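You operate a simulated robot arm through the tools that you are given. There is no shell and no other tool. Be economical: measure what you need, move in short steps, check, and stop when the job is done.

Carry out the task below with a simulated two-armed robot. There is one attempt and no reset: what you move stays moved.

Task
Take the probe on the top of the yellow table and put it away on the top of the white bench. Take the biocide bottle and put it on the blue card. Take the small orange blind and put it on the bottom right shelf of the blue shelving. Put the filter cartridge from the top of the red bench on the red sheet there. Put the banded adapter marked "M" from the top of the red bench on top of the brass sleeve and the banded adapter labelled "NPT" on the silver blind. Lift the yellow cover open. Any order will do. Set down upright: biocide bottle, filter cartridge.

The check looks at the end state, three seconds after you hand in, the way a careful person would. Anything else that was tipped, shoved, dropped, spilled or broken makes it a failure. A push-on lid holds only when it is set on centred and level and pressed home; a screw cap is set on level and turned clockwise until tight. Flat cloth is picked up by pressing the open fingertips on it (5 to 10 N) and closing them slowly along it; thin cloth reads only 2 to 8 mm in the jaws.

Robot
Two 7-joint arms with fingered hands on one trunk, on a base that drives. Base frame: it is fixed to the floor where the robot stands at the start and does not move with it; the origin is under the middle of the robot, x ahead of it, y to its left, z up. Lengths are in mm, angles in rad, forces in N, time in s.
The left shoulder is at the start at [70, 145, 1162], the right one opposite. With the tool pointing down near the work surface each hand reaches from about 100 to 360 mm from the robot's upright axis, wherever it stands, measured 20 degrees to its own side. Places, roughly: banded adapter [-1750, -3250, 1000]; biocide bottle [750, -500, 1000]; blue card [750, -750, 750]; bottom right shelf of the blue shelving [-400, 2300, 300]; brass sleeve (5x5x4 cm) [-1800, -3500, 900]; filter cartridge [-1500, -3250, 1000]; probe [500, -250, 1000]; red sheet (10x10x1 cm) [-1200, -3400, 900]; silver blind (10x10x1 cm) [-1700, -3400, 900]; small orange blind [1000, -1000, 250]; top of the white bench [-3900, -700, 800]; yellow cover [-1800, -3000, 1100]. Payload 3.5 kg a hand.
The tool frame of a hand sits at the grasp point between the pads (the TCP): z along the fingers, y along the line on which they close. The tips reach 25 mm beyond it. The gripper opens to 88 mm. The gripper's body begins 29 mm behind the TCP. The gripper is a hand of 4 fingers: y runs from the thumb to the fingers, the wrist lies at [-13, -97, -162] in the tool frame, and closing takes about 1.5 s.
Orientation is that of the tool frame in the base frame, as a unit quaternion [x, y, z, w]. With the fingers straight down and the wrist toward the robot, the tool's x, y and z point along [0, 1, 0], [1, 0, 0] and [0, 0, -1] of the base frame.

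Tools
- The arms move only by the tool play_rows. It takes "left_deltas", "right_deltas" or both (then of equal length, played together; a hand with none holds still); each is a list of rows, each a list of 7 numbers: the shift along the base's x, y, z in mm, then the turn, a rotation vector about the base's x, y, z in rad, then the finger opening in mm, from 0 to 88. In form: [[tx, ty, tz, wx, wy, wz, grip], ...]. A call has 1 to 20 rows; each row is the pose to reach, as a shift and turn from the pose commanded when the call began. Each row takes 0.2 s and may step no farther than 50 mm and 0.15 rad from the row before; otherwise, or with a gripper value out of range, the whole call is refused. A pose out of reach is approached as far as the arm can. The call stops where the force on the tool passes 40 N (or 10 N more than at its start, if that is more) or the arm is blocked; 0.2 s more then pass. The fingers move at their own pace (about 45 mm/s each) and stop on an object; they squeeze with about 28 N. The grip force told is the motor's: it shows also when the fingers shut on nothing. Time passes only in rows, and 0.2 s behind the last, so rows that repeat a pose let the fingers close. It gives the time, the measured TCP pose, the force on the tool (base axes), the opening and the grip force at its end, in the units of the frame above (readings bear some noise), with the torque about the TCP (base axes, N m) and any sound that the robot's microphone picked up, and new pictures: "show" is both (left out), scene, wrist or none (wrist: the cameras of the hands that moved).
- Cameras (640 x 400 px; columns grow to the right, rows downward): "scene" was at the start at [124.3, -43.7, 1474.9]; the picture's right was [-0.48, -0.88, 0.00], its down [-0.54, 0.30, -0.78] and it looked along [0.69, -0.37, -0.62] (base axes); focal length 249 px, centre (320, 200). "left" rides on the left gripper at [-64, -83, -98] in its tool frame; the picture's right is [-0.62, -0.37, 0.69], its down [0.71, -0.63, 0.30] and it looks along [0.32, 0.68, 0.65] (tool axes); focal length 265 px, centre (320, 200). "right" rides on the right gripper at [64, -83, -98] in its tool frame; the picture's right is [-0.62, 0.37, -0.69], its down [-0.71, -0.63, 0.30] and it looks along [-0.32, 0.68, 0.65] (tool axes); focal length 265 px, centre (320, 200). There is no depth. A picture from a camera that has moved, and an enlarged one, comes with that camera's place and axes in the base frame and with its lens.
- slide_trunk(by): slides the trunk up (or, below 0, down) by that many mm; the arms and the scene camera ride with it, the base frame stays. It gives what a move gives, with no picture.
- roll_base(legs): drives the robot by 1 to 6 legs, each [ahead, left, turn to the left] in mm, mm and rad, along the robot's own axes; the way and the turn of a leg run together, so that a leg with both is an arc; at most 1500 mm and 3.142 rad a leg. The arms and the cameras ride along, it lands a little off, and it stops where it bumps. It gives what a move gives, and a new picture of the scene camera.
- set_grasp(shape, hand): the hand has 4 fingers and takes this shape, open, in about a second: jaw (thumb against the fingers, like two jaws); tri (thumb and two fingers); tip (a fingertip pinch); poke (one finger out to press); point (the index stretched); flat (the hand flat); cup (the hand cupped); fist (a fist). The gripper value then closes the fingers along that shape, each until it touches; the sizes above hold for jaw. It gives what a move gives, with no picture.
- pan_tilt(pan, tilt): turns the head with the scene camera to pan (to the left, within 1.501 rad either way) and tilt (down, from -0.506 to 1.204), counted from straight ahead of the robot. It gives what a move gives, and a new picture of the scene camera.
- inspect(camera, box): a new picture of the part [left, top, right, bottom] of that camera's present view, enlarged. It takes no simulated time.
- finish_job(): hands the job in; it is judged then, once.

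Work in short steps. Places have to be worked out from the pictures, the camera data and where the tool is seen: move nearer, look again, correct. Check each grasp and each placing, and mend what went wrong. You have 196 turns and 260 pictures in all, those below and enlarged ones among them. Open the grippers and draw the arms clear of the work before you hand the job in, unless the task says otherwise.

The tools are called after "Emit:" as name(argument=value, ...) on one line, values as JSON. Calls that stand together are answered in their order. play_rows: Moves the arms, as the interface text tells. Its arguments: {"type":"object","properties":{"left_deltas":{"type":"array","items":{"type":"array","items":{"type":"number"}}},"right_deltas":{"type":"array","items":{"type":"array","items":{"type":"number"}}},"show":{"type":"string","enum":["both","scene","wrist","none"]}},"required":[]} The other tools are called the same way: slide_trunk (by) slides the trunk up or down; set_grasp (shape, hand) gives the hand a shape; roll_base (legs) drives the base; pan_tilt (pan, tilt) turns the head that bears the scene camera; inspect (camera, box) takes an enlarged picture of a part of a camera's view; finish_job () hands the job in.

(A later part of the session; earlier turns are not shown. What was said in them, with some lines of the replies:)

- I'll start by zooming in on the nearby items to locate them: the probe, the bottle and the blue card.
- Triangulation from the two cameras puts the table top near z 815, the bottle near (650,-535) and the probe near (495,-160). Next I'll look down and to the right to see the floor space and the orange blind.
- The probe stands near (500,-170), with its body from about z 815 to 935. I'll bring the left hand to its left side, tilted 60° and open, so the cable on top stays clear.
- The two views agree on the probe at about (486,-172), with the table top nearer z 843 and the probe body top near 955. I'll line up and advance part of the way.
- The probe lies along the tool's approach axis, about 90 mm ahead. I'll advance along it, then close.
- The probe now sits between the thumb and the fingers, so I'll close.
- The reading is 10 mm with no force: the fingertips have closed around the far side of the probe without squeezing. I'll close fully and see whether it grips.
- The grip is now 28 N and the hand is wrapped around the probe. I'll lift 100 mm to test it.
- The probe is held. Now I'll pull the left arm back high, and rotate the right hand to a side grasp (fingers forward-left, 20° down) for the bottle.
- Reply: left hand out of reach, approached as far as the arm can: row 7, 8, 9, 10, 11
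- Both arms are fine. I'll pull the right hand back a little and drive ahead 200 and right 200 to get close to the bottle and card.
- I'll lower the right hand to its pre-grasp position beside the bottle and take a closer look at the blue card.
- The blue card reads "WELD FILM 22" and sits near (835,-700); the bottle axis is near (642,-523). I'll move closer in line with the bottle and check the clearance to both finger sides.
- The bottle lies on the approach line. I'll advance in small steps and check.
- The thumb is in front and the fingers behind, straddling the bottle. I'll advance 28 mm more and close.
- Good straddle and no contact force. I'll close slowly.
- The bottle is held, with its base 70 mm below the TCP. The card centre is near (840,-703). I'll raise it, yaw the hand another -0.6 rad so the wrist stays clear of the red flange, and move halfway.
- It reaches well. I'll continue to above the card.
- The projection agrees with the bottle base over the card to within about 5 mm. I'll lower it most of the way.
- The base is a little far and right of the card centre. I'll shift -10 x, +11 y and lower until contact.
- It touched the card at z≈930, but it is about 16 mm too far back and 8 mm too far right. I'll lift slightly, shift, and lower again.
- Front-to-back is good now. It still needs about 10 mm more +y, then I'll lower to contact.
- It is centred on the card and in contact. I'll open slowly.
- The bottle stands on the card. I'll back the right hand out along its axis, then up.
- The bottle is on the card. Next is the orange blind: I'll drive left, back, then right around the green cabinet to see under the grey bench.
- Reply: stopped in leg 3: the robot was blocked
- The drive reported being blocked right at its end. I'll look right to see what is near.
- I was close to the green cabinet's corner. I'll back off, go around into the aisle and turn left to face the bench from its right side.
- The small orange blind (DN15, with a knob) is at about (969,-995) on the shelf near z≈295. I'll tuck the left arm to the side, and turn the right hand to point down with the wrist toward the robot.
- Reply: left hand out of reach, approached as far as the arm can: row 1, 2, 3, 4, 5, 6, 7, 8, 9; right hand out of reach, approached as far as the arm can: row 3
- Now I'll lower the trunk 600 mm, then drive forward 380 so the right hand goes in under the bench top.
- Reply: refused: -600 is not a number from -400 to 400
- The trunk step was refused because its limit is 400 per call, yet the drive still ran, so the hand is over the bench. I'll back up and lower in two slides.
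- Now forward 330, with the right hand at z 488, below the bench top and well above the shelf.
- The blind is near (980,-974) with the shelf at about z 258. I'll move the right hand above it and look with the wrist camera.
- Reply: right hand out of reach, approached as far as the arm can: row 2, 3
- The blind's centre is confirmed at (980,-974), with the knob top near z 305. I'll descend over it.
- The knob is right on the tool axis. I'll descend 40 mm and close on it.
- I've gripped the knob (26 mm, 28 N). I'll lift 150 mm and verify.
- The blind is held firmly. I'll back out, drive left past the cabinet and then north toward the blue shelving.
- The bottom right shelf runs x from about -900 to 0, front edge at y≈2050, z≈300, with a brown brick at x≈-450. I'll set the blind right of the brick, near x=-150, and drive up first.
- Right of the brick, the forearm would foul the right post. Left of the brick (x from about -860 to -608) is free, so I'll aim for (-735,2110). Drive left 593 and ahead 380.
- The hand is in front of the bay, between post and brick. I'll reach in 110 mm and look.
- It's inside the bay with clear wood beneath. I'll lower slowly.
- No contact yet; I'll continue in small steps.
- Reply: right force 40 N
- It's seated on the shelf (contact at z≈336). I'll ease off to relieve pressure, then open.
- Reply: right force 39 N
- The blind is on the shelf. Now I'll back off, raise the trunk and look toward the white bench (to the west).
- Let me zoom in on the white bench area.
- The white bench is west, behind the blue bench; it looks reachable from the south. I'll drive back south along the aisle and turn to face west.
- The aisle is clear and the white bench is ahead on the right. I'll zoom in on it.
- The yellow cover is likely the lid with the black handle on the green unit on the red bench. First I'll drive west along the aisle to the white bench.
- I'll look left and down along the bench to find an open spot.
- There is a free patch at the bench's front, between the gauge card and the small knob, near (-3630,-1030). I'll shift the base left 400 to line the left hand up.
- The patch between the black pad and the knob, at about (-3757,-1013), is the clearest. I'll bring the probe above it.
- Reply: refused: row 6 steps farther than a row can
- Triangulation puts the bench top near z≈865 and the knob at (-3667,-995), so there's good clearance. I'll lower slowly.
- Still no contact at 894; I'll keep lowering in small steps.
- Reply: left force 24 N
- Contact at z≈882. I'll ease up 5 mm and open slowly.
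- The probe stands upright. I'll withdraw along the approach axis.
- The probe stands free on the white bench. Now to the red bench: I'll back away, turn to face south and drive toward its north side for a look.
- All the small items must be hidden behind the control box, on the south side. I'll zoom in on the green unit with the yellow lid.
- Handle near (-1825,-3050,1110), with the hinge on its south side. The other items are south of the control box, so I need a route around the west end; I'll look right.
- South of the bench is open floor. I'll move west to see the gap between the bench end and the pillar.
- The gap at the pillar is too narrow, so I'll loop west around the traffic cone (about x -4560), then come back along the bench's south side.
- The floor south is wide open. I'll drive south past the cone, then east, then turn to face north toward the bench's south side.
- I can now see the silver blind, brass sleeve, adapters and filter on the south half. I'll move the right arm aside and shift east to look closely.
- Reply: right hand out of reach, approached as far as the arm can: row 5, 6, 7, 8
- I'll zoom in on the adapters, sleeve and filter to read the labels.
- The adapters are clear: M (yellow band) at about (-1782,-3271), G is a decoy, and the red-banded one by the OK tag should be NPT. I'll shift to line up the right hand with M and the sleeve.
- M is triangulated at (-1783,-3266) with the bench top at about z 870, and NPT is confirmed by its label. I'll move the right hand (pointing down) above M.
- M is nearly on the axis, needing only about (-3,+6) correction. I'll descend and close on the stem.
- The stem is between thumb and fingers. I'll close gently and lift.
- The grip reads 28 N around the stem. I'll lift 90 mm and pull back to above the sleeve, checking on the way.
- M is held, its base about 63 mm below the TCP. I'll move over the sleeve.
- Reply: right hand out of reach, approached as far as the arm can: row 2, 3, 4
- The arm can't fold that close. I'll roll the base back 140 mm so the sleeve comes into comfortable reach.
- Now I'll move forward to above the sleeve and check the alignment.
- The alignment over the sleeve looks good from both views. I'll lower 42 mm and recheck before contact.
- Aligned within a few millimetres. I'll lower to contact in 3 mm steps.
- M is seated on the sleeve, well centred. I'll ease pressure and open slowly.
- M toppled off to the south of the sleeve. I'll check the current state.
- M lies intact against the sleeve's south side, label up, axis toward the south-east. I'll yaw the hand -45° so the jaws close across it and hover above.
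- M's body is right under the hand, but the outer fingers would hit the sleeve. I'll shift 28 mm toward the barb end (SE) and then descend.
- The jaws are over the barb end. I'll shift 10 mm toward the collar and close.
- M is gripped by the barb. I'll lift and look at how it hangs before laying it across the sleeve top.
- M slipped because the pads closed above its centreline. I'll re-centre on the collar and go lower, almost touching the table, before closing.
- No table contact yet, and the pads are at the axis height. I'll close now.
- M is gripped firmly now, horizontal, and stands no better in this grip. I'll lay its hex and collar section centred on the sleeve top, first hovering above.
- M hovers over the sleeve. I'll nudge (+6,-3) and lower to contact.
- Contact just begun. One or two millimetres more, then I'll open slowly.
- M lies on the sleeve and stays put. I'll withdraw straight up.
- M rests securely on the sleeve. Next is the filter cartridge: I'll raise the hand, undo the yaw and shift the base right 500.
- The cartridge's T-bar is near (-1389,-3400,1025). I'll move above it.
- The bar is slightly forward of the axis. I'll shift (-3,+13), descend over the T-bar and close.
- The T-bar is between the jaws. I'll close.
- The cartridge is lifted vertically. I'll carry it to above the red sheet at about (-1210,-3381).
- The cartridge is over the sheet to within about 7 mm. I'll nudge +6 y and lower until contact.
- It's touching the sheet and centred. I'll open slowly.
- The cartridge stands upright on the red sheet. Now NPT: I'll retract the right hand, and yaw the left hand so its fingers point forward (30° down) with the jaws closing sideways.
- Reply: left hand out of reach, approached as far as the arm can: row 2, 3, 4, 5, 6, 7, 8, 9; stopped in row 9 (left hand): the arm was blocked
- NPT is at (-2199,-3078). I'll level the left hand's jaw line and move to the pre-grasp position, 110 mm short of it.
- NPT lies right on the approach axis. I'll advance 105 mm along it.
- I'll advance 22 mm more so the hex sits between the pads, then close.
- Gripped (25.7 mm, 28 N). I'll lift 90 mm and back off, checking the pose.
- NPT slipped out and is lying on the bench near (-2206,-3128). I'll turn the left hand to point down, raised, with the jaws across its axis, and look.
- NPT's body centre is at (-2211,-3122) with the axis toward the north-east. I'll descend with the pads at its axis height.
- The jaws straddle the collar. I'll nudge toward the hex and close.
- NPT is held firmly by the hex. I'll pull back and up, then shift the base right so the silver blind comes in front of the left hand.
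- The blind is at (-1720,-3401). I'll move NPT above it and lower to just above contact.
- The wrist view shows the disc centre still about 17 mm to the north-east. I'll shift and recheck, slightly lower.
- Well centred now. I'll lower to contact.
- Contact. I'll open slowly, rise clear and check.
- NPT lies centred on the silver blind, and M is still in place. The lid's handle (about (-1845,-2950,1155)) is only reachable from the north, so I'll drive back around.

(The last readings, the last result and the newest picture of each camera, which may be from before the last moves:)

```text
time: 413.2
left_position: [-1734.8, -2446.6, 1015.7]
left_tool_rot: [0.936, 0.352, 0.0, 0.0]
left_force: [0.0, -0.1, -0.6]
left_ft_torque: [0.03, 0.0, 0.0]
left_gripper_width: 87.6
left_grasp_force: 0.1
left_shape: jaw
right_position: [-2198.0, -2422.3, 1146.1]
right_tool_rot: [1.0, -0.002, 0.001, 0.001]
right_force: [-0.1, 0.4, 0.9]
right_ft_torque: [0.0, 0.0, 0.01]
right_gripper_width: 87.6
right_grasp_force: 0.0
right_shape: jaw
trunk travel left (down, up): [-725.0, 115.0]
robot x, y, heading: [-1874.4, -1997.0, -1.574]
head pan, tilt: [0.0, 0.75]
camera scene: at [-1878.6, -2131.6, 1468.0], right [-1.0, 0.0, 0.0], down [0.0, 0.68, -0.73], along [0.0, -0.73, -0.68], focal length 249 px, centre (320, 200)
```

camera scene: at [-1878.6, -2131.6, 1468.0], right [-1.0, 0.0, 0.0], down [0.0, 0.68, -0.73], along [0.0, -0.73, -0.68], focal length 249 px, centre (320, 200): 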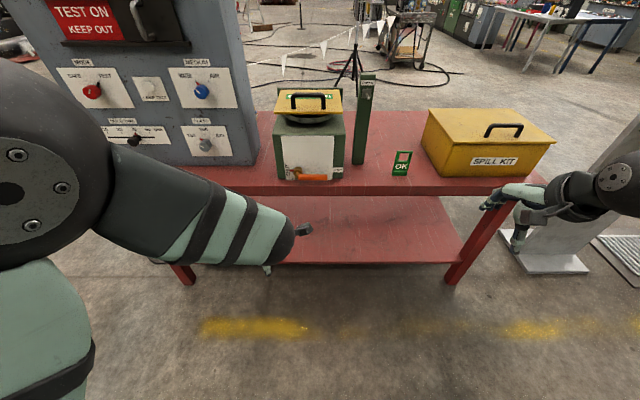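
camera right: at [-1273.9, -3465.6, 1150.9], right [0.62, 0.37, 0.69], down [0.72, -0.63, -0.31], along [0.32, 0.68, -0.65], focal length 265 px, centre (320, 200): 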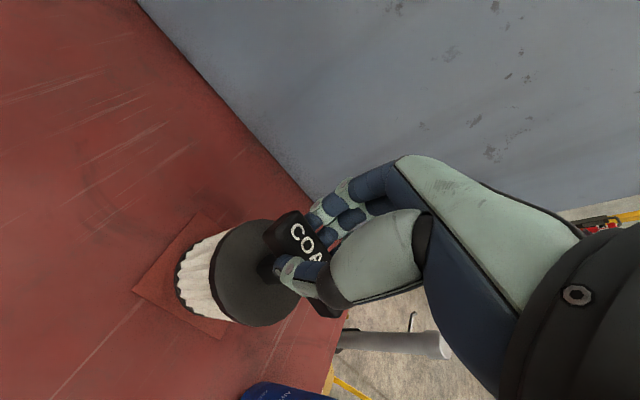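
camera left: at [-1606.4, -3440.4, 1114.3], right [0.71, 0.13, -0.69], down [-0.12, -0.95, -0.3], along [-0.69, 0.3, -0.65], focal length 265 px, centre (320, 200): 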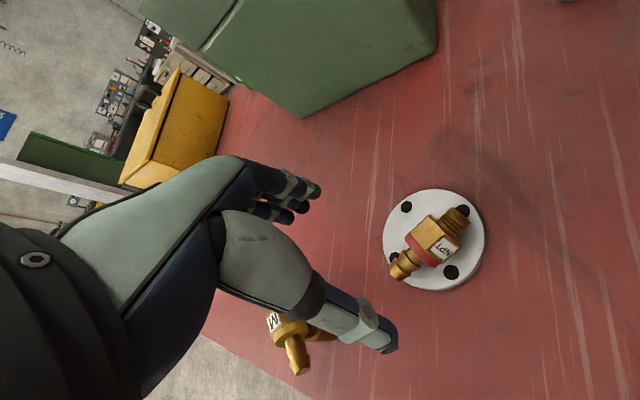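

The handle is confirmed near (-1841,-2951,1162). I'll raise the trunk, tuck the left hand, bring the right hand in front, then drive up.

Emit:
slide_trunk(by=110)

Emit:
play_rows(left_deltas=[[30, 30, 0, 0, 0, 0, 88], [60, 60, 0, 0, 0, 0, 88], [90, 90, 0, 0, 0, 0, 88], [120, 115, 0, 0, 0, 0, 88], [140, 130, 0, 0, 0, 0, 88], [150, 140, 0, 0, 0, 0, 88]], right_deltas=[[30, 0, 0, 0, 0, 0, 88], [60, 0, 0, 0, 0, 0, 88], [95, 0, 0, 0, 0, 0, 88], [130, 0, 0, 0, 0, 0, 88], [160, 0, 0, 0, 0, 0, 88], [185, 0, 0, 0, 0, 0, 88]], show="none")

Emit:
roll_base(legs=[[0, 172, 0], [480, 0, 0]])

```text
time: 414.6
left_position: [-1734.5, -2446.9, 1125.3]
left_tool_rot: [0.936, 0.353, -0.001, 0.0]
left_force: [-0.6, -0.5, 0.3]
left_ft_torque: [-0.01, -0.01, 0.02]
left_gripper_width: 87.4
left_grasp_force: 0.1
left_shape: jaw
right_position: [-2198.1, -2422.9, 1255.2]
right_tool_rot: [1.0, -0.003, 0.001, 0.001]
right_force: [0.8, -0.6, 0.3]
right_ft_torque: [0.0, 0.0, 0.01]
right_gripper_width: 87.5
right_grasp_force: 0.1
right_shape: jaw
trunk travel left (down, up): [-835.0, 5.0]
robot x, y, heading: [-1877.0, -1998.5, -1.566]
head pan, tilt: [0.0, 0.75]
```

```text
time: 416.0
left_position: [-1575.9, -2381.1, 1134.9]
left_tool_rot: [0.936, 0.352, 0.0, -0.001]
left_force: [-0.6, 0.4, -0.3]
left_ft_torque: [-0.05, 0.01, 0.0]
left_gripper_width: 88.1
left_grasp_force: 0.0
left_shape: jaw
left hand out of reach, approached as far as the arm can: row 3, 4, 5, 6
right_position: [-2039.5, -2480.4, 1227.3]
right_tool_rot: [1.0, -0.007, 0.009, 0.0]
right_force: [0.3, 0.1, -0.1]
right_ft_torque: [0.04, -0.01, -0.01]
right_gripper_width: 87.8
right_grasp_force: 0.1
right_shape: jaw
right hand out of reach, approached as far as the arm can: row 3, 4, 5, 6
trunk travel left (down, up): [-835.0, 5.0]
robot x, y, heading: [-1877.5, -1996.8, -1.574]
head pan, tilt: [0.0, 0.75]
```

```text
time: 419.9
left_position: [-1410.2, -2865.8, 1135.6]
left_tool_rot: [0.936, 0.351, 0.0, 0.0]
left_force: [-0.5, 0.5, -0.7]
left_ft_torque: [-0.04, 0.02, 0.03]
left_gripper_width: 88.0
left_grasp_force: 0.0
left_shape: jaw
right_position: [-1871.1, -2962.5, 1225.1]
right_tool_rot: [1.0, -0.006, 0.008, 0.002]
right_force: [-0.4, -0.4, -0.1]
right_ft_torque: [-0.01, -0.01, 0.0]
right_gripper_width: 87.7
right_grasp_force: 0.0
right_shape: jaw
trunk travel left (down, up): [-835.0, 5.0]
robot x, y, heading: [-1707.3, -2482.5, -1.575]
head pan, tilt: [0.0, 0.75]
camera scene: at [-1710.8, -2614.1, 1578.2], right [-1.0, 0.0, 0.0], down [0.0, 0.68, -0.73], along [0.0, -0.73, -0.68], focal length 249 px, centre (320, 200)
```

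scene: 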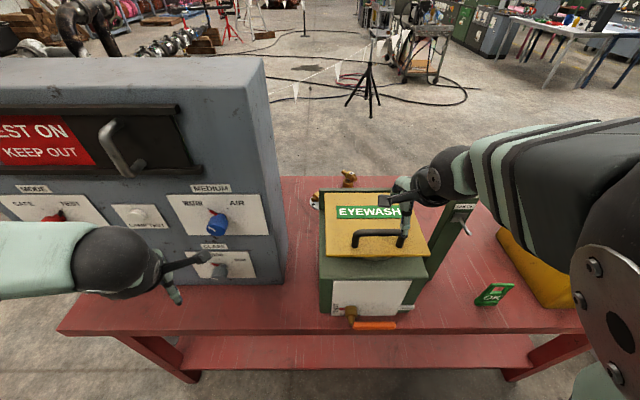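

The lid is right below. I'll position the right hand over the handle bar and look with the wrist camera.

Emit:
play_rows(right_deltas=[[15, 8, 0, 0, 0, 0, 88], [35, 17, 0, 0, 0, 0, 88], [35, 17, 0, 0, 0, 0, 88]], show="wrist")

Emit:
inspect(camera="scene", box=[290, 150, 530, 340])

```text
time: 420.7
left_position: [-1411.9, -2867.0, 1135.1]
left_tool_rot: [0.936, 0.352, 0.002, 0.0]
left_force: [-0.5, -0.7, -0.4]
left_ft_torque: [0.04, 0.01, 0.04]
left_gripper_width: 87.9
left_grasp_force: 0.0
left_shape: jaw
right_position: [-1841.6, -2957.1, 1208.9]
right_tool_rot: [1.0, -0.007, 0.01, -0.009]
right_force: [0.4, 0.2, 0.5]
right_ft_torque: [-0.01, -0.04, 0.0]
right_gripper_width: 87.7
right_grasp_force: 0.1
right_shape: jaw
right hand out of reach, approached as far as the arm can: row 1, 2, 3
trunk travel left (down, up): [-835.0, 5.0]
robot x, y, heading: [-1706.6, -2480.0, -1.573]
head pan, tilt: [0.0, 0.75]
camera right: at [-1777.4, -2876.8, 1309.1], right [-0.64, -0.37, 0.67], down [-0.7, 0.65, -0.31], along [-0.32, -0.67, -0.67], focal length 265 px, centre (320, 200)
```

right: 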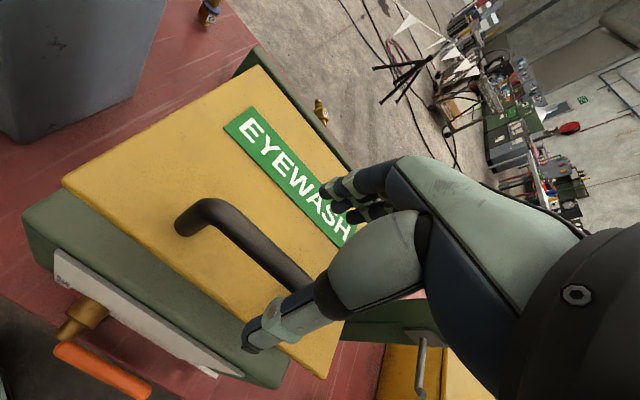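

```text
2.11 times, centred on (410, 245) of scene
camera zoom: at [-1715.0, -2616.7, 1577.9], right [-1.0, 0.0, 0.0], down [0.01, 0.68, -0.73], along [0.0, -0.73, -0.68], focal length 524 px, centre (130, 105)
```

zoom: 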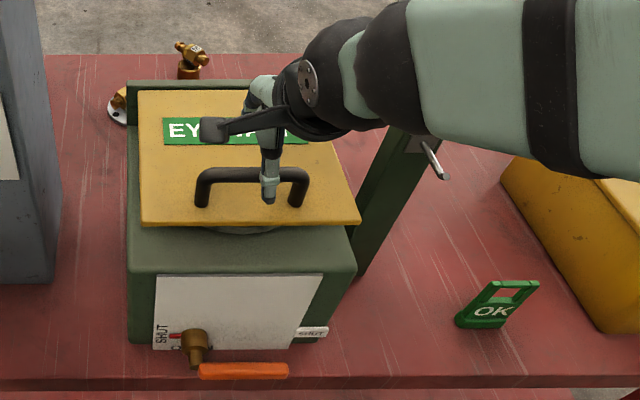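

The posture is too folded. I'll back the base 110 mm, then reach forward over the bar.

Emit:
roll_base(legs=[[-110, 0, 0]])

Emit:
play_rows(right_deltas=[[0, -30, 10, 0, 0, 0, 88], [2, -65, 10, 0, 0, 0, 88], [3, -98, 8, 0, 0, 0, 88], [3, -98, 8, 0, 0, 0, 88]], show="wrist")

```text
time: 421.9
left_position: [-1410.2, -2760.6, 1134.5]
left_tool_rot: [0.936, 0.351, 0.0, -0.003]
left_force: [0.4, -0.4, -0.5]
left_ft_torque: [0.03, 0.01, 0.02]
left_gripper_width: 87.8
left_grasp_force: 0.2
left_shape: jaw
right_position: [-1836.6, -2850.3, 1207.3]
right_tool_rot: [1.0, -0.008, 0.01, -0.011]
right_force: [-0.5, 0.4, -0.4]
right_ft_torque: [0.02, 0.01, 0.01]
right_gripper_width: 87.6
right_grasp_force: 0.1
right_shape: jaw
trunk travel left (down, up): [-835.0, 5.0]
robot x, y, heading: [-1708.8, -2373.2, -1.576]
head pan, tilt: [0.0, 0.75]
camera scene: at [-1710.2, -2511.3, 1577.5], right [-1.0, 0.0, 0.0], down [0.0, 0.68, -0.73], along [0.0, -0.73, -0.68], focal length 249 px, centre (320, 200)
```

scene: 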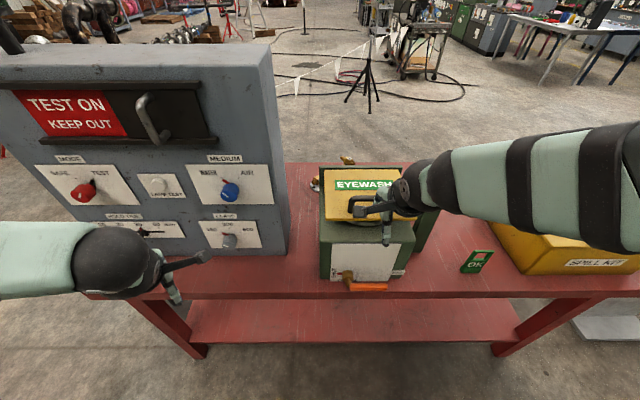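

```text
time: 422.9
left_position: [-1409.4, -2756.8, 1134.3]
left_tool_rot: [0.936, 0.351, 0.0, 0.0]
left_force: [-0.2, -0.1, -0.4]
left_ft_torque: [0.01, 0.03, 0.01]
left_gripper_width: 87.8
left_grasp_force: 0.0
left_shape: jaw
right_position: [-1834.2, -2945.3, 1217.4]
right_tool_rot: [1.0, -0.007, 0.01, -0.009]
right_force: [-0.1, -0.2, -0.2]
right_ft_torque: [-0.04, 0.01, 0.03]
right_gripper_width: 87.7
right_grasp_force: 0.0
right_shape: jaw
trunk travel left (down, up): [-835.0, 5.0]
robot x, y, heading: [-1706.8, -2374.3, -1.575]
head pan, tilt: [0.0, 0.75]
camera right: at [-1771.4, -2864.5, 1317.5], right [-0.64, -0.37, 0.67], down [-0.7, 0.65, -0.31], along [-0.32, -0.67, -0.67], focal length 265 px, centre (320, 200)
```

right: 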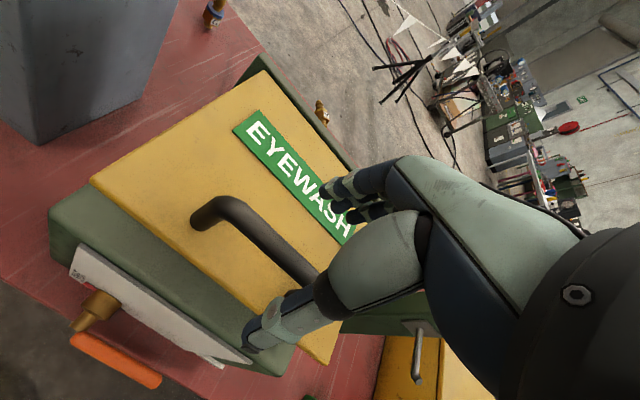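

The bar is almost on the axis. I'll descend and close on it.

Emit:
play_rows(right_deltas=[[0, -4, -20, 0, 0, 0, 88], [0, -4, -40, 0, 0, 0, 88], [0, -4, -54, 0, 0, 0, 88], [0, -4, -54, 0, 0, 0, 70], [0, -4, -54, 0, 0, 0, 45], [0, -4, -54, 0, 0, 0, 20], [0, -4, -54, 0, 0, 0, 0], [0, -4, -54, 0, 0, 0, 0], [0, -4, -54, 0, 0, 0, 0], [0, -4, -54, 0, 0, 0, 0]], show="wrist")

```text
time: 425.1
left_position: [-1409.0, -2756.0, 1133.6]
left_tool_rot: [0.937, 0.351, -0.001, -0.001]
left_force: [-1.6, 1.0, -0.4]
left_ft_torque: [0.0, 0.0, 0.0]
left_gripper_width: 88.0
left_grasp_force: 0.2
left_shape: jaw
right_position: [-1834.2, -2948.8, 1162.3]
right_tool_rot: [1.0, -0.007, 0.01, -0.011]
right_force: [-0.2, 0.8, -0.7]
right_ft_torque: [0.02, 0.0, 0.09]
right_gripper_width: 0.0
right_grasp_force: 28.1
right_shape: jaw
trunk travel left (down, up): [-835.0, 5.0]
robot x, y, heading: [-1708.9, -2369.4, -1.575]
head pan, tilt: [0.0, 0.75]
camera right: at [-1771.0, -2868.7, 1262.9], right [-0.64, -0.37, 0.67], down [-0.7, 0.65, -0.3], along [-0.32, -0.67, -0.67], focal length 265 px, centre (320, 200)
```

right: 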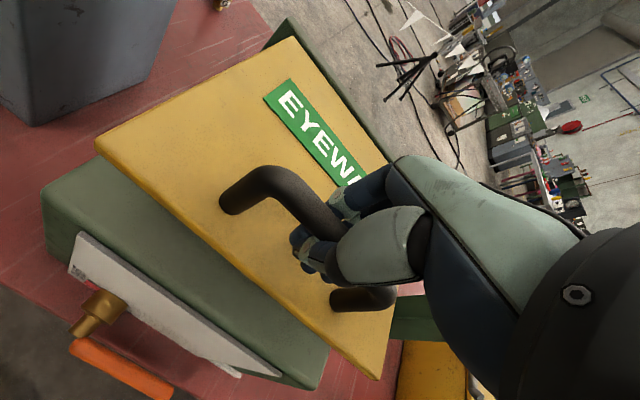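

The fingers have hooked around the bar. I'll lift with the right hand and push the lid over with the left, so first I'll stage the left hand, closed and pointing south, in front of the unit.

Emit:
play_rows(left_deltas=[[-28, 0, 1, -0.125, -0.047, -0.047, 60], [-56, 0, 2, -0.249, -0.093, -0.093, 30], [-84, 0, 3, -0.374, -0.14, -0.14, 0], [-112, 0, 4, -0.499, -0.187, -0.187, 0], [-140, 0, 5, -0.623, -0.233, -0.233, 0], [-168, -5, 7, -0.748, -0.28, -0.28, 0], [-196, -10, 9, -0.873, -0.327, -0.327, 0], [-224, -15, 11, -0.997, -0.373, -0.373, 0], [-252, -22, 12, -1.122, -0.42, -0.42, 0], [-280, -30, 13, -1.247, -0.467, -0.467, 0], [-308, -37, 14, -1.371, -0.513, -0.513, 0], [-336, -44, 16, -1.496, -0.56, -0.56, 0], [-336, -44, 16, -1.496, -0.56, -0.56, 0]], show="scene")

```text
time: 427.9
left_position: [-1785.0, -2927.6, 1172.3]
left_tool_rot: [0.676, -0.071, 0.054, 0.732]
left_force: [-1.1, 1.7, -1.5]
left_ft_torque: [0.03, 0.06, 0.1]
left_gripper_width: 0.1
left_grasp_force: 27.9
left_shape: jaw
left hand out of reach, approached as far as the arm can: row 1, 2, 3, 4, 5, 6, 7, 8, 9, 10, 11, 12, 13
right_position: [-1821.9, -2951.9, 1162.2]
right_tool_rot: [1.0, -0.007, 0.004, -0.011]
right_force: [0.8, -1.0, 1.3]
right_ft_torque: [-0.03, 0.04, 0.0]
right_gripper_width: 0.1
right_grasp_force: 27.8
right_shape: jaw
trunk travel left (down, up): [-835.0, 5.0]
robot x, y, heading: [-1707.6, -2369.0, -1.575]
head pan, tilt: [0.0, 0.75]
camera scene: at [-1694.9, -2509.8, 1577.8], right [-1.0, 0.0, 0.01], down [-0.01, 0.68, -0.73], along [-0.01, -0.73, -0.68], focal length 249 px, centre (320, 200)
```

scene: 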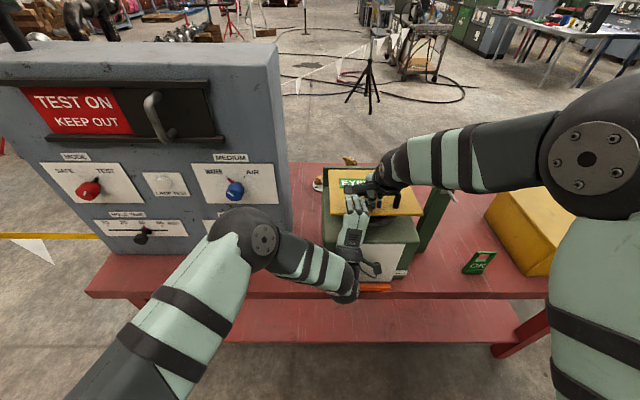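

The left hand settled over the lid's front edge. I'll slide it 95 mm east, clear of the lid, then lift the lid with the right hand along its arc.

Emit:
play_rows(left_deltas=[[25, 0, 5, 0, 0, 0, 0], [50, 0, 5, 0, 0, 0, 0], [75, 0, 5, 0, 0, 0, 0], [95, 0, 5, 0, 0, 0, 0], [95, 0, 5, 0, 0, 0, 0]], show="none")

Emit:
play_rows(right_deltas=[[0, -3, 12, 0, 0, 0, 0], [0, -8, 25, 0, 0, 0, 0], [0, -13, 36, 0, 0, 0, 0], [0, -18, 46, 0, 0, 0, 0], [0, -18, 46, 0, 0, 0, 0]], show="scene")

```text
time: 429.1
left_position: [-1710.3, -2949.4, 1186.6]
left_tool_rot: [0.709, 0.0, 0.0, 0.705]
left_force: [0.4, -0.4, -0.3]
left_ft_torque: [0.01, 0.0, 0.0]
left_gripper_width: 0.0
left_grasp_force: 28.2
left_shape: jaw
left hand out of reach, approached as far as the arm can: row 1, 2, 3, 4, 5
right_position: [-1835.2, -2950.0, 1162.0]
right_tool_rot: [1.0, -0.006, 0.009, -0.011]
right_force: [1.4, -0.8, -1.5]
right_ft_torque: [0.03, -0.03, 0.05]
right_gripper_width: 0.0
right_grasp_force: 27.9
right_shape: jaw
trunk travel left (down, up): [-835.0, 5.0]
robot x, y, heading: [-1712.5, -2371.8, -1.576]
head pan, tilt: [0.0, 0.75]
```

```text
time: 430.3
left_position: [-1708.9, -2952.7, 1187.3]
left_tool_rot: [0.709, 0.0, 0.0, 0.705]
left_force: [0.7, -1.2, 0.5]
left_ft_torque: [0.01, 0.01, -0.01]
left_gripper_width: 0.1
left_grasp_force: 28.3
left_shape: jaw
right_position: [-1834.4, -2969.5, 1207.6]
right_tool_rot: [1.0, -0.008, 0.009, -0.01]
right_force: [-0.5, -3.8, -3.0]
right_ft_torque: [0.07, -0.08, 0.08]
right_gripper_width: 0.2
right_grasp_force: 28.2
right_shape: jaw
trunk travel left (down, up): [-835.0, 5.0]
robot x, y, heading: [-1707.9, -2370.6, -1.577]
head pan, tilt: [0.0, 0.75]
camera scene: at [-1710.7, -2509.1, 1577.7], right [-1.0, 0.0, 0.0], down [0.0, 0.68, -0.73], along [0.0, -0.73, -0.68], focal length 249 px, centre (320, 200)
```

scene: 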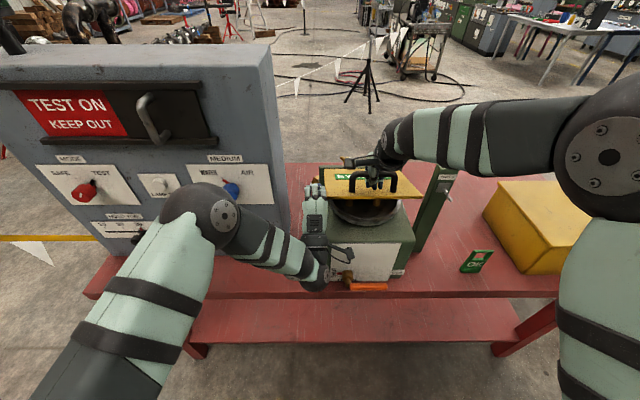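

The lid is lifting easily. I'll continue along the arc to about 50°.

Emit:
play_rows(right_deltas=[[0, -9, 14, 0, 0, 0, 0], [0, -19, 27, 0, 0, 0, 0], [0, -30, 39, 0, 0, 0, 0], [0, -43, 50, 0, 0, 0, 0], [0, -56, 60, 0, 0, 0, 0], [0, -69, 69, 0, 0, 0, 0], [0, -83, 77, 0, 0, 0, 0], [0, -83, 77, 0, 0, 0, 0]], show="scene")

```text
time: 432.1
left_position: [-1709.8, -2953.4, 1185.8]
left_tool_rot: [0.709, 0.0, 0.0, 0.705]
left_force: [0.1, -0.2, 0.4]
left_ft_torque: [0.02, 0.02, -0.01]
left_gripper_width: 0.1
left_grasp_force: 27.8
left_shape: jaw
right_position: [-1834.2, -3054.3, 1283.9]
right_tool_rot: [1.0, -0.008, 0.009, -0.012]
right_force: [0.9, -3.2, -8.9]
right_ft_torque: [0.17, -0.15, 0.05]
right_gripper_width: 0.0
right_grasp_force: 28.7
right_shape: jaw
trunk travel left (down, up): [-835.0, 5.0]
robot x, y, heading: [-1709.4, -2372.4, -1.574]
head pan, tilt: [0.0, 0.75]
camera scene: at [-1710.5, -2510.9, 1577.5], right [-1.0, 0.0, 0.0], down [0.0, 0.68, -0.73], along [0.0, -0.73, -0.68], focal length 249 px, centre (320, 200)
```

scene: 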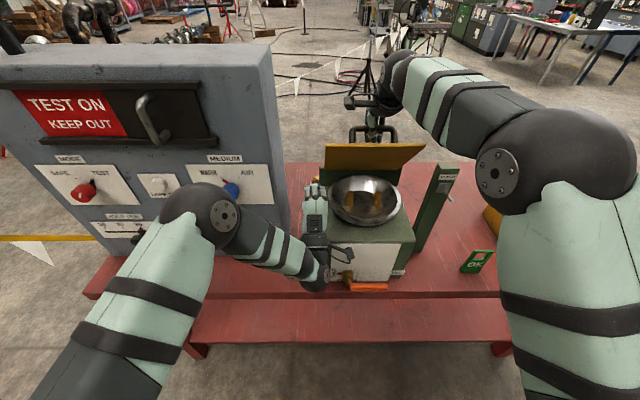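

The lid is at roughly 50°. Now I'll bring the left hand under the raised lid to support it from its underside.

Emit:
play_rows(left_deltas=[[-10, 0, 25, 0, 0, 0, 0], [-30, 5, 50, 0, 0, 0, 0], [-55, 5, 70, 0, 0, 0, 0], [-78, 0, 74, 0, 0, 0, 0], [-78, -15, 74, 0, 0, 0, 0], [-78, -30, 74, 0, 0, 0, 0], [-78, -30, 74, 0, 0, 0, 0]], show="scene")

```text
time: 433.7
left_position: [-1787.4, -2983.2, 1259.9]
left_tool_rot: [0.71, 0.0, 0.0, 0.704]
left_force: [0.7, -0.8, -0.1]
left_ft_torque: [-0.01, 0.0, -0.02]
left_gripper_width: 0.0
left_grasp_force: 27.9
left_shape: jaw
right_position: [-1833.7, -3053.2, 1282.7]
right_tool_rot: [1.0, -0.008, 0.009, -0.011]
right_force: [1.0, -3.5, -10.9]
right_ft_torque: [0.18, -0.13, 0.04]
right_gripper_width: 0.0
right_grasp_force: 28.0
right_shape: jaw
trunk travel left (down, up): [-835.0, 5.0]
robot x, y, heading: [-1709.2, -2369.5, -1.574]
head pan, tilt: [0.0, 0.75]
camera scene: at [-1710.4, -2511.1, 1577.5], right [-1.0, 0.0, 0.0], down [0.0, 0.68, -0.73], along [0.0, -0.73, -0.68], focal length 249 px, centre (320, 200)
```

scene: 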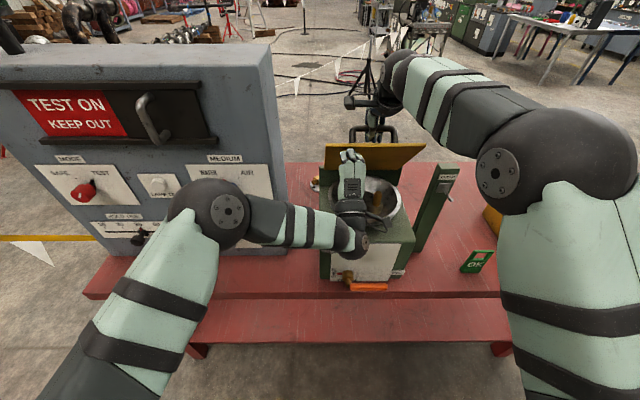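

I'll advance the left hand to touch the lid's underside.

Emit:
play_rows(left_deltas=[[0, -8, 0, 0, 0, 0, 0], [0, -16, 0, 0, 0, 0, 0], [0, -24, 0, 0, 0, 0, 0], [0, -32, 0, 0, 0, 0, 0], [0, -40, 0, 0, 0, 0, 0], [0, -40, 0, 0, 0, 0, 0]], show="none")

Emit:
inspect(camera="scene", box=[290, 80, 470, 280])

```text
time: 434.6
left_position: [-1789.9, -3002.7, 1254.4]
left_tool_rot: [0.713, -0.003, -0.001, 0.701]
left_force: [4.0, 15.7, -6.2]
left_ft_torque: [-0.01, 0.08, 0.11]
left_gripper_width: 0.2
left_grasp_force: 28.3
left_shape: jaw
right_position: [-1834.5, -3057.2, 1285.1]
right_tool_rot: [1.0, -0.01, 0.01, -0.005]
right_force: [0.3, -18.2, -6.1]
right_ft_torque: [0.28, -0.1, 0.01]
right_gripper_width: 0.0
right_grasp_force: 27.3
right_shape: jaw
trunk travel left (down, up): [-835.0, 5.0]
robot x, y, heading: [-1706.3, -2371.1, -1.575]
head pan, tilt: [0.0, 0.75]
stopped in row 4 (left hand): the force on the tool passed its limit at 45 N (the readings are from after the stop); the commanded pose is now the measured one
```

```text
2.00 times, centred on (380, 180) of scene
camera zoom: at [-1709.2, -2511.1, 1577.6], right [-1.0, 0.0, 0.0], down [0.0, 0.68, -0.73], along [0.0, -0.73, -0.68], focal length 498 px, centre (200, 240)
```

zoom: 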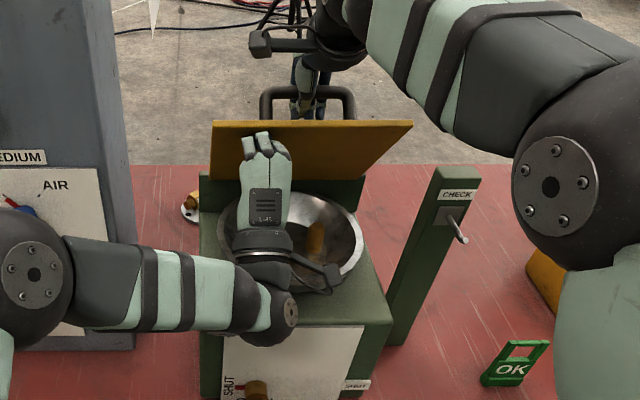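

The left hand is bearing on the lid. Now I'll open the right hand partly and lift it off the bar.

Emit:
play_rows(right_deltas=[[0, 0, 0, 0, 0, 0, 20], [0, 0, 0, 0, 0, 0, 40], [0, 0, 0, 0, 0, 0, 52], [0, 0, 0, 0, 0, 0, 52], [0, 0, 15, 0, 0, 0, 52], [0, 0, 40, 0, 0, 0, 52], [0, 0, 75, 0, 0, 0, 52], [0, 0, 100, 0, 0, 0, 52], [0, 0, 100, 0, 0, 0, 52]], show="none")

Emit:
inspect(camera="scene", box=[290, 80, 470, 280])

```text
time: 436.6
left_position: [-1790.8, -3001.0, 1258.6]
left_tool_rot: [0.71, -0.003, -0.002, 0.704]
left_force: [0.3, 0.5, -0.4]
left_ft_torque: [-0.02, 0.01, 0.0]
left_gripper_width: 0.1
left_grasp_force: 27.9
left_shape: jaw
right_position: [-1834.9, -3052.6, 1386.7]
right_tool_rot: [1.0, -0.009, 0.01, -0.003]
right_force: [-0.2, -0.3, 0.7]
right_ft_torque: [0.0, -0.02, -0.02]
right_gripper_width: 51.6
right_grasp_force: 0.1
right_shape: jaw
trunk travel left (down, up): [-835.0, 5.0]
robot x, y, heading: [-1707.8, -2370.1, -1.571]
head pan, tilt: [0.0, 0.75]
```

```text
2.00 times, centred on (380, 180) of scene
camera zoom: at [-1710.4, -2506.4, 1578.0], right [-1.0, 0.0, 0.0], down [0.0, 0.68, -0.73], along [0.0, -0.73, -0.68], focal length 498 px, centre (200, 240)
```

zoom: 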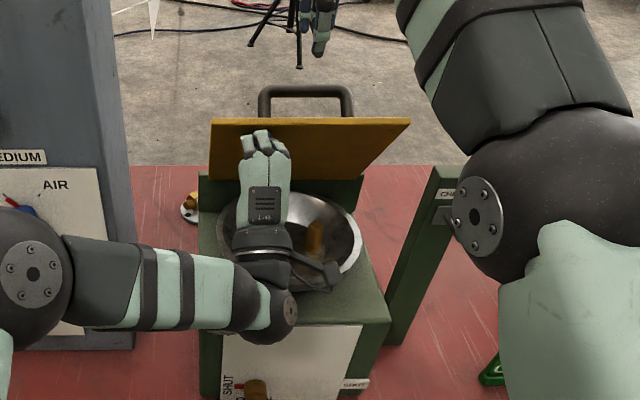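

The right hand is free and the lid stays. I'll push with the left hand to the south while withdrawing the right hand.

Emit:
play_rows(left_deltas=[[0, -10, 0, 0, 0, 0, 0], [0, -20, 0, 0, 0, 0, 0], [0, -30, 0, 0, 0, 0, 0], [0, -40, 0, 0, 0, 0, 0], [0, -50, 0, 0, 0, 0, 0], [0, -60, 0, 0, 0, 0, 0], [0, -60, 0, 0, 0, 0, 0]], right_deltas=[[-10, 20, 5, 0, 0, 0, 52], [-20, 40, 5, 0, 0, 0, 52], [-30, 60, 5, 0, 0, 0, 60], [-40, 80, 5, 0, 0, 0, 70], [-50, 100, 5, 0, 0, 0, 88], [-60, 120, 0, 0, 0, 0, 88], [-60, 120, 0, 0, 0, 0, 88]], show="none")

Emit:
inspect(camera="scene", box=[290, 80, 470, 280])

```text
time: 438.1
left_position: [-1790.4, -3062.0, 1258.3]
left_tool_rot: [0.711, -0.003, -0.002, 0.703]
left_force: [0.0, 1.5, 0.1]
left_ft_torque: [0.03, 0.01, -0.05]
left_gripper_width: 0.0
left_grasp_force: 28.2
left_shape: jaw
right_position: [-1895.6, -2932.5, 1388.4]
right_tool_rot: [1.0, -0.008, 0.01, -0.002]
right_force: [-0.1, 0.5, -0.1]
right_ft_torque: [-0.01, -0.01, 0.03]
right_gripper_width: 87.9
right_grasp_force: 0.1
right_shape: jaw
trunk travel left (down, up): [-835.0, 5.0]
robot x, y, heading: [-1704.4, -2373.8, -1.579]
head pan, tilt: [0.0, 0.75]
```

```text
2.00 times, centred on (380, 180) of scene
camera zoom: at [-1710.1, -2506.7, 1578.0], right [-1.0, 0.0, 0.0], down [0.0, 0.68, -0.73], along [0.0, -0.73, -0.68], focal length 498 px, centre (200, 240)
```

zoom: 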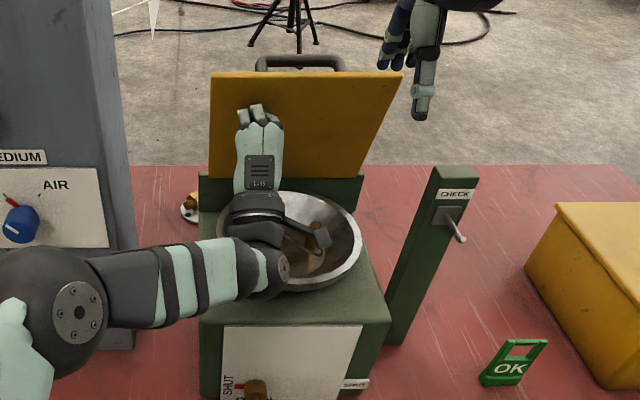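

The lid is at around 75°. I'll keep pushing.

Emit:
play_rows(left_deltas=[[0, -10, 0, 0, 0, 0, 0], [0, -20, 0, 0, 0, 0, 0], [0, -30, 0, 0, 0, 0, 0], [0, -40, 0, 0, 0, 0, 0], [0, -50, 0, 0, 0, 0, 0], [0, -60, 0, 0, 0, 0, 0], [0, -70, 0, 0, 0, 0, 0], [0, -70, 0, 0, 0, 0, 0]], show="none")

Emit:
inspect(camera="scene", box=[290, 80, 470, 280])

```text
time: 439.9
left_position: [-1790.0, -3110.9, 1257.2]
left_tool_rot: [0.71, -0.003, -0.002, 0.704]
left_force: [0.3, 0.1, 0.1]
left_ft_torque: [0.0, 0.0, -0.02]
left_gripper_width: 0.1
left_grasp_force: 28.2
left_shape: jaw
left hand out of reach, approached as far as the arm can: row 6, 7, 8
right_position: [-1896.2, -2931.2, 1388.8]
right_tool_rot: [1.0, -0.009, 0.01, -0.003]
right_force: [-1.0, -0.8, -0.9]
right_ft_torque: [0.02, -0.01, 0.02]
right_gripper_width: 87.7
right_grasp_force: 0.0
right_shape: jaw
trunk travel left (down, up): [-835.0, 5.0]
robot x, y, heading: [-1707.2, -2373.2, -1.576]
head pan, tilt: [0.0, 0.75]
```

```text
2.00 times, centred on (380, 180) of scene
camera zoom: at [-1710.4, -2506.9, 1577.9], right [-1.0, 0.0, 0.0], down [0.0, 0.68, -0.73], along [0.0, -0.73, -0.68], focal length 498 px, centre (200, 240)
```

zoom: 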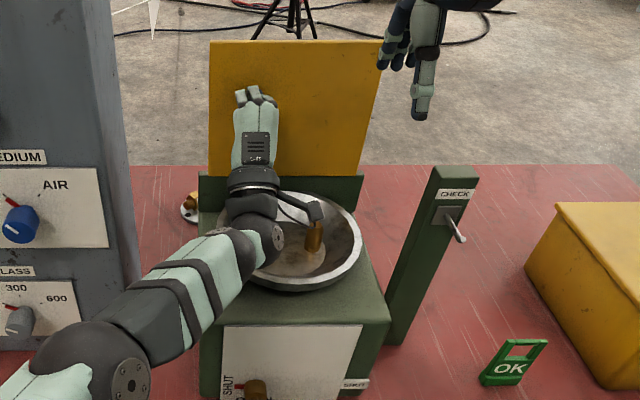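

The lid is about vertical and out of the left arm's reach. I'll roll the base ahead 60 mm to push it past vertical.

Emit:
roll_base(legs=[[60, 0, 0]])

Emit:
inspect(camera="scene", box=[290, 80, 470, 280])

```text
time: 440.9
left_position: [-1793.2, -3138.2, 1272.3]
left_tool_rot: [0.697, 0.002, -0.01, 0.717]
left_force: [0.4, 20.8, 2.0]
left_ft_torque: [0.08, -0.03, -0.06]
left_gripper_width: 0.0
left_grasp_force: 28.8
left_shape: jaw
right_position: [-1893.3, -2964.2, 1391.4]
right_tool_rot: [1.0, -0.009, 0.01, -0.001]
right_force: [-0.1, -0.2, 0.7]
right_ft_torque: [0.0, 0.01, 0.0]
right_gripper_width: 87.6
right_grasp_force: 0.1
right_shape: jaw
trunk travel left (down, up): [-835.0, 5.0]
robot x, y, heading: [-1707.8, -2409.8, -1.571]
head pan, tilt: [0.0, 0.75]
stopped in leg 1: the force on the tool passed its limit at 91 N (the readings are from after the stop); the commanded pose is now the measured one
camera scene: at [-1708.1, -2537.4, 1578.7], right [-1.0, 0.0, 0.0], down [0.0, 0.68, -0.74], along [0.0, -0.74, -0.68], focal length 249 px, centre (320, 200)
```

scene: 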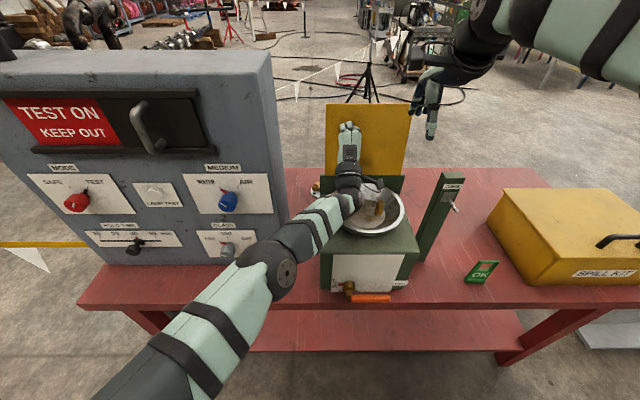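

```text
2.00 times, centred on (380, 180) of scene
camera zoom: at [-1708.1, -2537.4, 1578.7], right [-1.0, 0.0, 0.0], down [0.0, 0.68, -0.74], along [0.0, -0.74, -0.68], focal length 498 px, centre (200, 240)
```

zoom: 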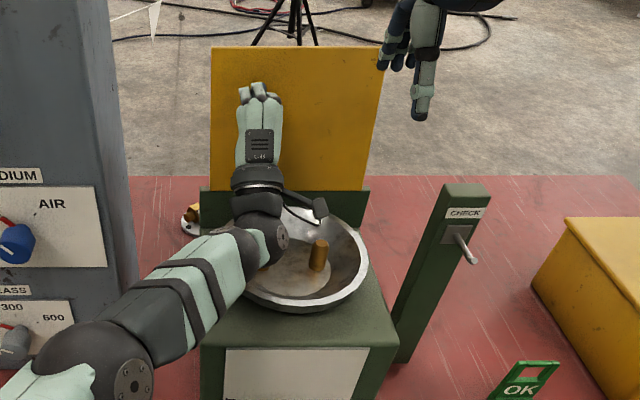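

The lid reached its stop. I'll withdraw the left hand and see whether the lid stays open.

Emit:
play_rows(left_deltas=[[0, 15, 0, 0, 0, 0, 0], [0, 45, 0, 0, 0, 0, 0], [0, 80, 5, 0, 0, 0, 0], [0, 120, 10, 0, 0, 0, 0], [0, 150, 15, 0, 0, 0, 0], [0, 180, 20, 0, 0, 0, 0], [0, 180, 20, 0, 0, 0, 0], [0, 180, 20, 0, 0, 0, 0]], show="none")

Emit:
roll_base(legs=[[-300, 0, 0]])

Emit:
inspect(camera="scene", box=[250, 60, 470, 240])

```text
time: 442.7
left_position: [-1791.5, -2967.0, 1286.4]
left_tool_rot: [0.7, 0.003, -0.007, 0.714]
left_force: [-0.3, -0.7, 0.1]
left_ft_torque: [-0.03, 0.0, 0.01]
left_gripper_width: 0.0
left_grasp_force: 28.2
left_shape: jaw
right_position: [-1896.1, -2972.4, 1387.6]
right_tool_rot: [1.0, -0.009, 0.01, -0.004]
right_force: [-0.3, -0.5, 0.6]
right_ft_torque: [0.03, -0.01, 0.01]
right_gripper_width: 87.5
right_grasp_force: 0.0
right_shape: jaw
trunk travel left (down, up): [-835.0, 5.0]
robot x, y, heading: [-1707.8, -2410.4, -1.575]
head pan, tilt: [0.0, 0.75]
```

```text
time: 444.8
left_position: [-1791.0, -2668.3, 1286.0]
left_tool_rot: [0.701, 0.002, -0.007, 0.713]
left_force: [1.0, -0.2, -0.1]
left_ft_torque: [0.0, -0.01, -0.02]
left_gripper_width: 0.1
left_grasp_force: 28.0
left_shape: jaw
right_position: [-1894.5, -2674.0, 1387.1]
right_tool_rot: [1.0, -0.01, 0.01, -0.006]
right_force: [0.7, -0.7, -0.3]
right_ft_torque: [-0.02, -0.01, 0.0]
right_gripper_width: 87.6
right_grasp_force: 0.0
right_shape: jaw
trunk travel left (down, up): [-835.0, 5.0]
robot x, y, heading: [-1702.0, -2112.1, -1.575]
head pan, tilt: [0.0, 0.75]
camera scene: at [-1709.2, -2248.1, 1577.7], right [-1.0, 0.0, 0.0], down [0.0, 0.68, -0.73], along [0.0, -0.73, -0.68], focal length 249 px, centre (320, 200)
```

scene: 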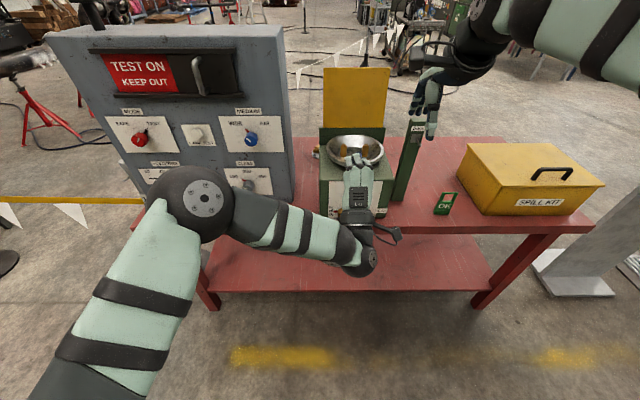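

```text
2.22 times, centred on (360, 150) of scene
camera zoom: at [-1709.2, -2248.1, 1577.7], right [-1.0, 0.0, 0.0], down [0.0, 0.68, -0.73], along [0.0, -0.73, -0.68], focal length 554 px, centre (231, 311)
```

zoom: 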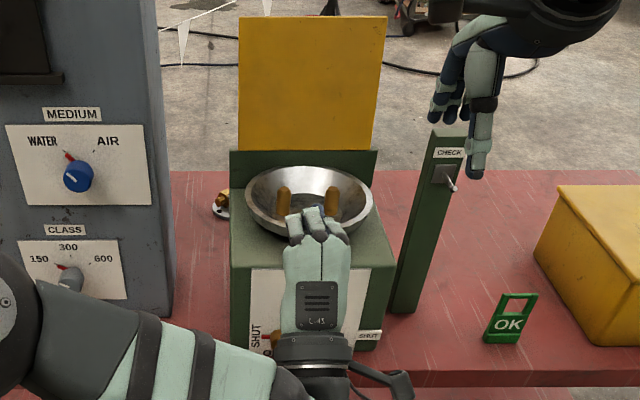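

The lid stays open. I'll open the left hand, back away and shift west to get a last look at M and NPT behind the unit.

Emit:
play_rows(left_deltas=[[0, 0, 0, 0, 0, 0, 40], [0, 0, 0, 0, 0, 0, 88], [0, 0, 0, 0, 0, 0, 88]], show="none")

Emit:
roll_base(legs=[[-100, 0, 0], [0, -500, 0]])

Emit:
pan_tilt(pan=0.25, tilt=0.55)

Emit:
inspect(camera="scene", box=[230, 60, 430, 210])

```text
time: 445.6
left_position: [-1790.4, -2664.0, 1286.8]
left_tool_rot: [0.7, 0.002, -0.007, 0.714]
left_force: [-0.2, -0.4, -0.2]
left_ft_torque: [0.01, 0.0, -0.04]
left_gripper_width: 17.9
left_grasp_force: 0.0
left_shape: jaw
right_position: [-1895.3, -2670.2, 1387.5]
right_tool_rot: [1.0, -0.01, 0.01, -0.003]
right_force: [-0.8, 0.5, -0.1]
right_ft_torque: [-0.02, 0.05, -0.01]
right_gripper_width: 87.9
right_grasp_force: 0.1
right_shape: jaw
trunk travel left (down, up): [-835.0, 5.0]
robot x, y, heading: [-1705.2, -2113.1, -1.575]
head pan, tilt: [0.0, 0.75]
```

```text
time: 449.2
left_position: [-2283.1, -2566.1, 1287.6]
left_tool_rot: [0.7, 0.004, -0.006, 0.714]
left_force: [0.1, 0.1, 0.5]
left_ft_torque: [-0.02, 0.03, -0.03]
left_gripper_width: 87.4
left_grasp_force: 0.1
left_shape: jaw
right_position: [-2387.6, -2570.7, 1387.1]
right_tool_rot: [1.0, -0.007, 0.009, -0.005]
right_force: [0.7, 0.0, 0.1]
right_ft_torque: [0.01, 0.01, -0.03]
right_gripper_width: 87.7
right_grasp_force: 0.1
right_shape: jaw
trunk travel left (down, up): [-835.0, 5.0]
robot x, y, heading: [-2207.9, -2005.7, -1.569]
head pan, tilt: [0.0, 0.75]
camera scene: at [-2203.9, -2144.3, 1578.0], right [-1.0, 0.0, 0.0], down [0.0, 0.68, -0.73], along [0.0, -0.73, -0.68], focal length 249 px, centre (320, 200)
```

scene: 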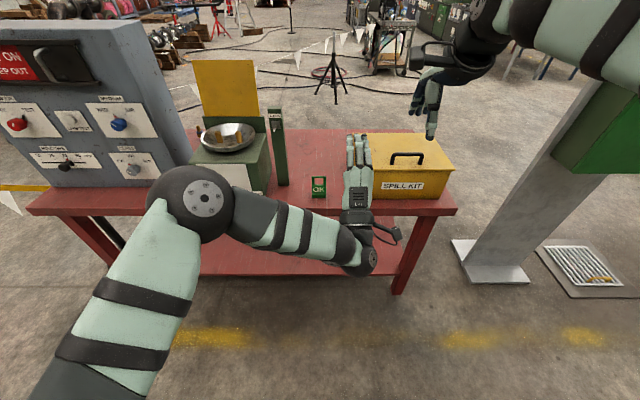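

```text
time: 450.0
left_position: [-2285.8, -2565.1, 1286.0]
left_tool_rot: [0.7, 0.004, -0.006, 0.714]
left_force: [0.3, -0.6, -0.8]
left_ft_torque: [0.0, 0.0, 0.01]
left_gripper_width: 87.4
left_grasp_force: 0.1
left_shape: jaw
right_position: [-2390.5, -2570.8, 1387.4]
right_tool_rot: [1.0, -0.007, 0.01, -0.004]
right_force: [-0.1, -0.7, 0.7]
right_ft_torque: [-0.01, -0.03, 0.02]
right_gripper_width: 87.6
right_grasp_force: 0.1
right_shape: jaw
trunk travel left (down, up): [-835.0, 5.0]
robot x, y, heading: [-2202.5, -2005.5, -1.576]
head pan, tilt: [0.25, 0.55]
camera scene: at [-2184.3, -2148.3, 1595.3], right [-0.97, -0.25, 0.0], down [-0.13, 0.51, -0.85], along [0.21, -0.83, -0.52], focal length 249 px, centre (320, 200)
```

scene: 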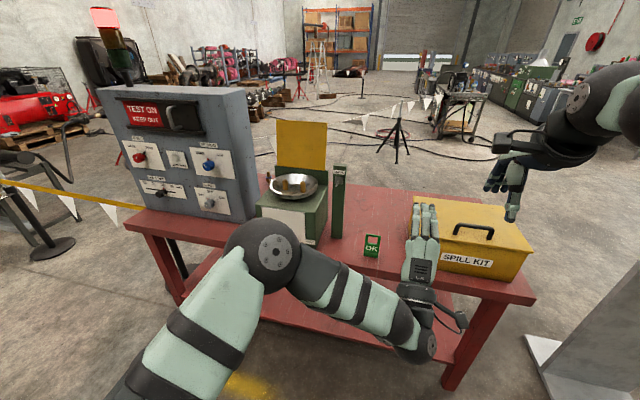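

```text
2.67 times, centred on (330, 135) of scene
camera zoom: at [-2184.3, -2148.3, 1595.3], right [-0.97, -0.25, 0.0], down [-0.13, 0.51, -0.85], along [0.21, -0.83, -0.52], focal length 664 px, centre (293, 373)
```

zoom: 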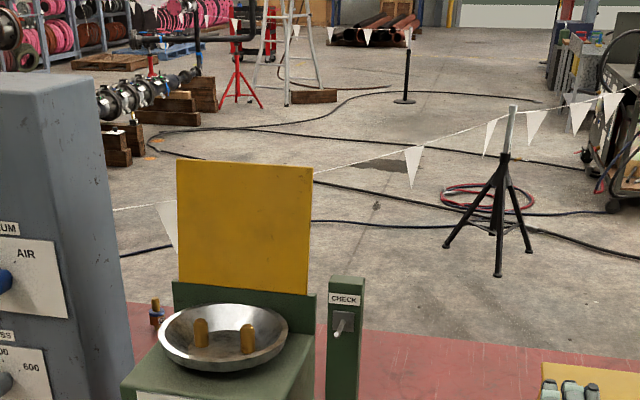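

All the tasks I could check are in their final state: the lid is open, the hands are open and both arms are clear. Handing in.

Emit:
finish_job()

```text
The job is handed in.
```

I handed the job in with all seven placements done. M and NPT lie on their sides rather than standing.

- **Probe:** stands on the front of the white bench, between the black pad and the knob.
- **Biocide bottle:** upright on the blue "WELD FILM 22" card.
- **Small orange blind (DN15):** on the bottom right shelf of the blue shelving.
- **Filter cartridge:** upright and centred on the red sheet.
- **M adapter:** lying across the top of the brass sleeve. It toppled off when I first stood it there, so I picked it up and laid it flat instead.
- **NPT adapter:** lying on the silver blind. It slipped from the grip once before I placed it.
- **Yellow eyewash cover:** open against its stop and staying up.

I did not see M again after pushing the lid to its stop, which took about 91 N. I saw it in place on the sleeve shortly before that push. Early on, the drive reported the robot blocked beside the green parts washer, and I saw no sign of anything moved there.
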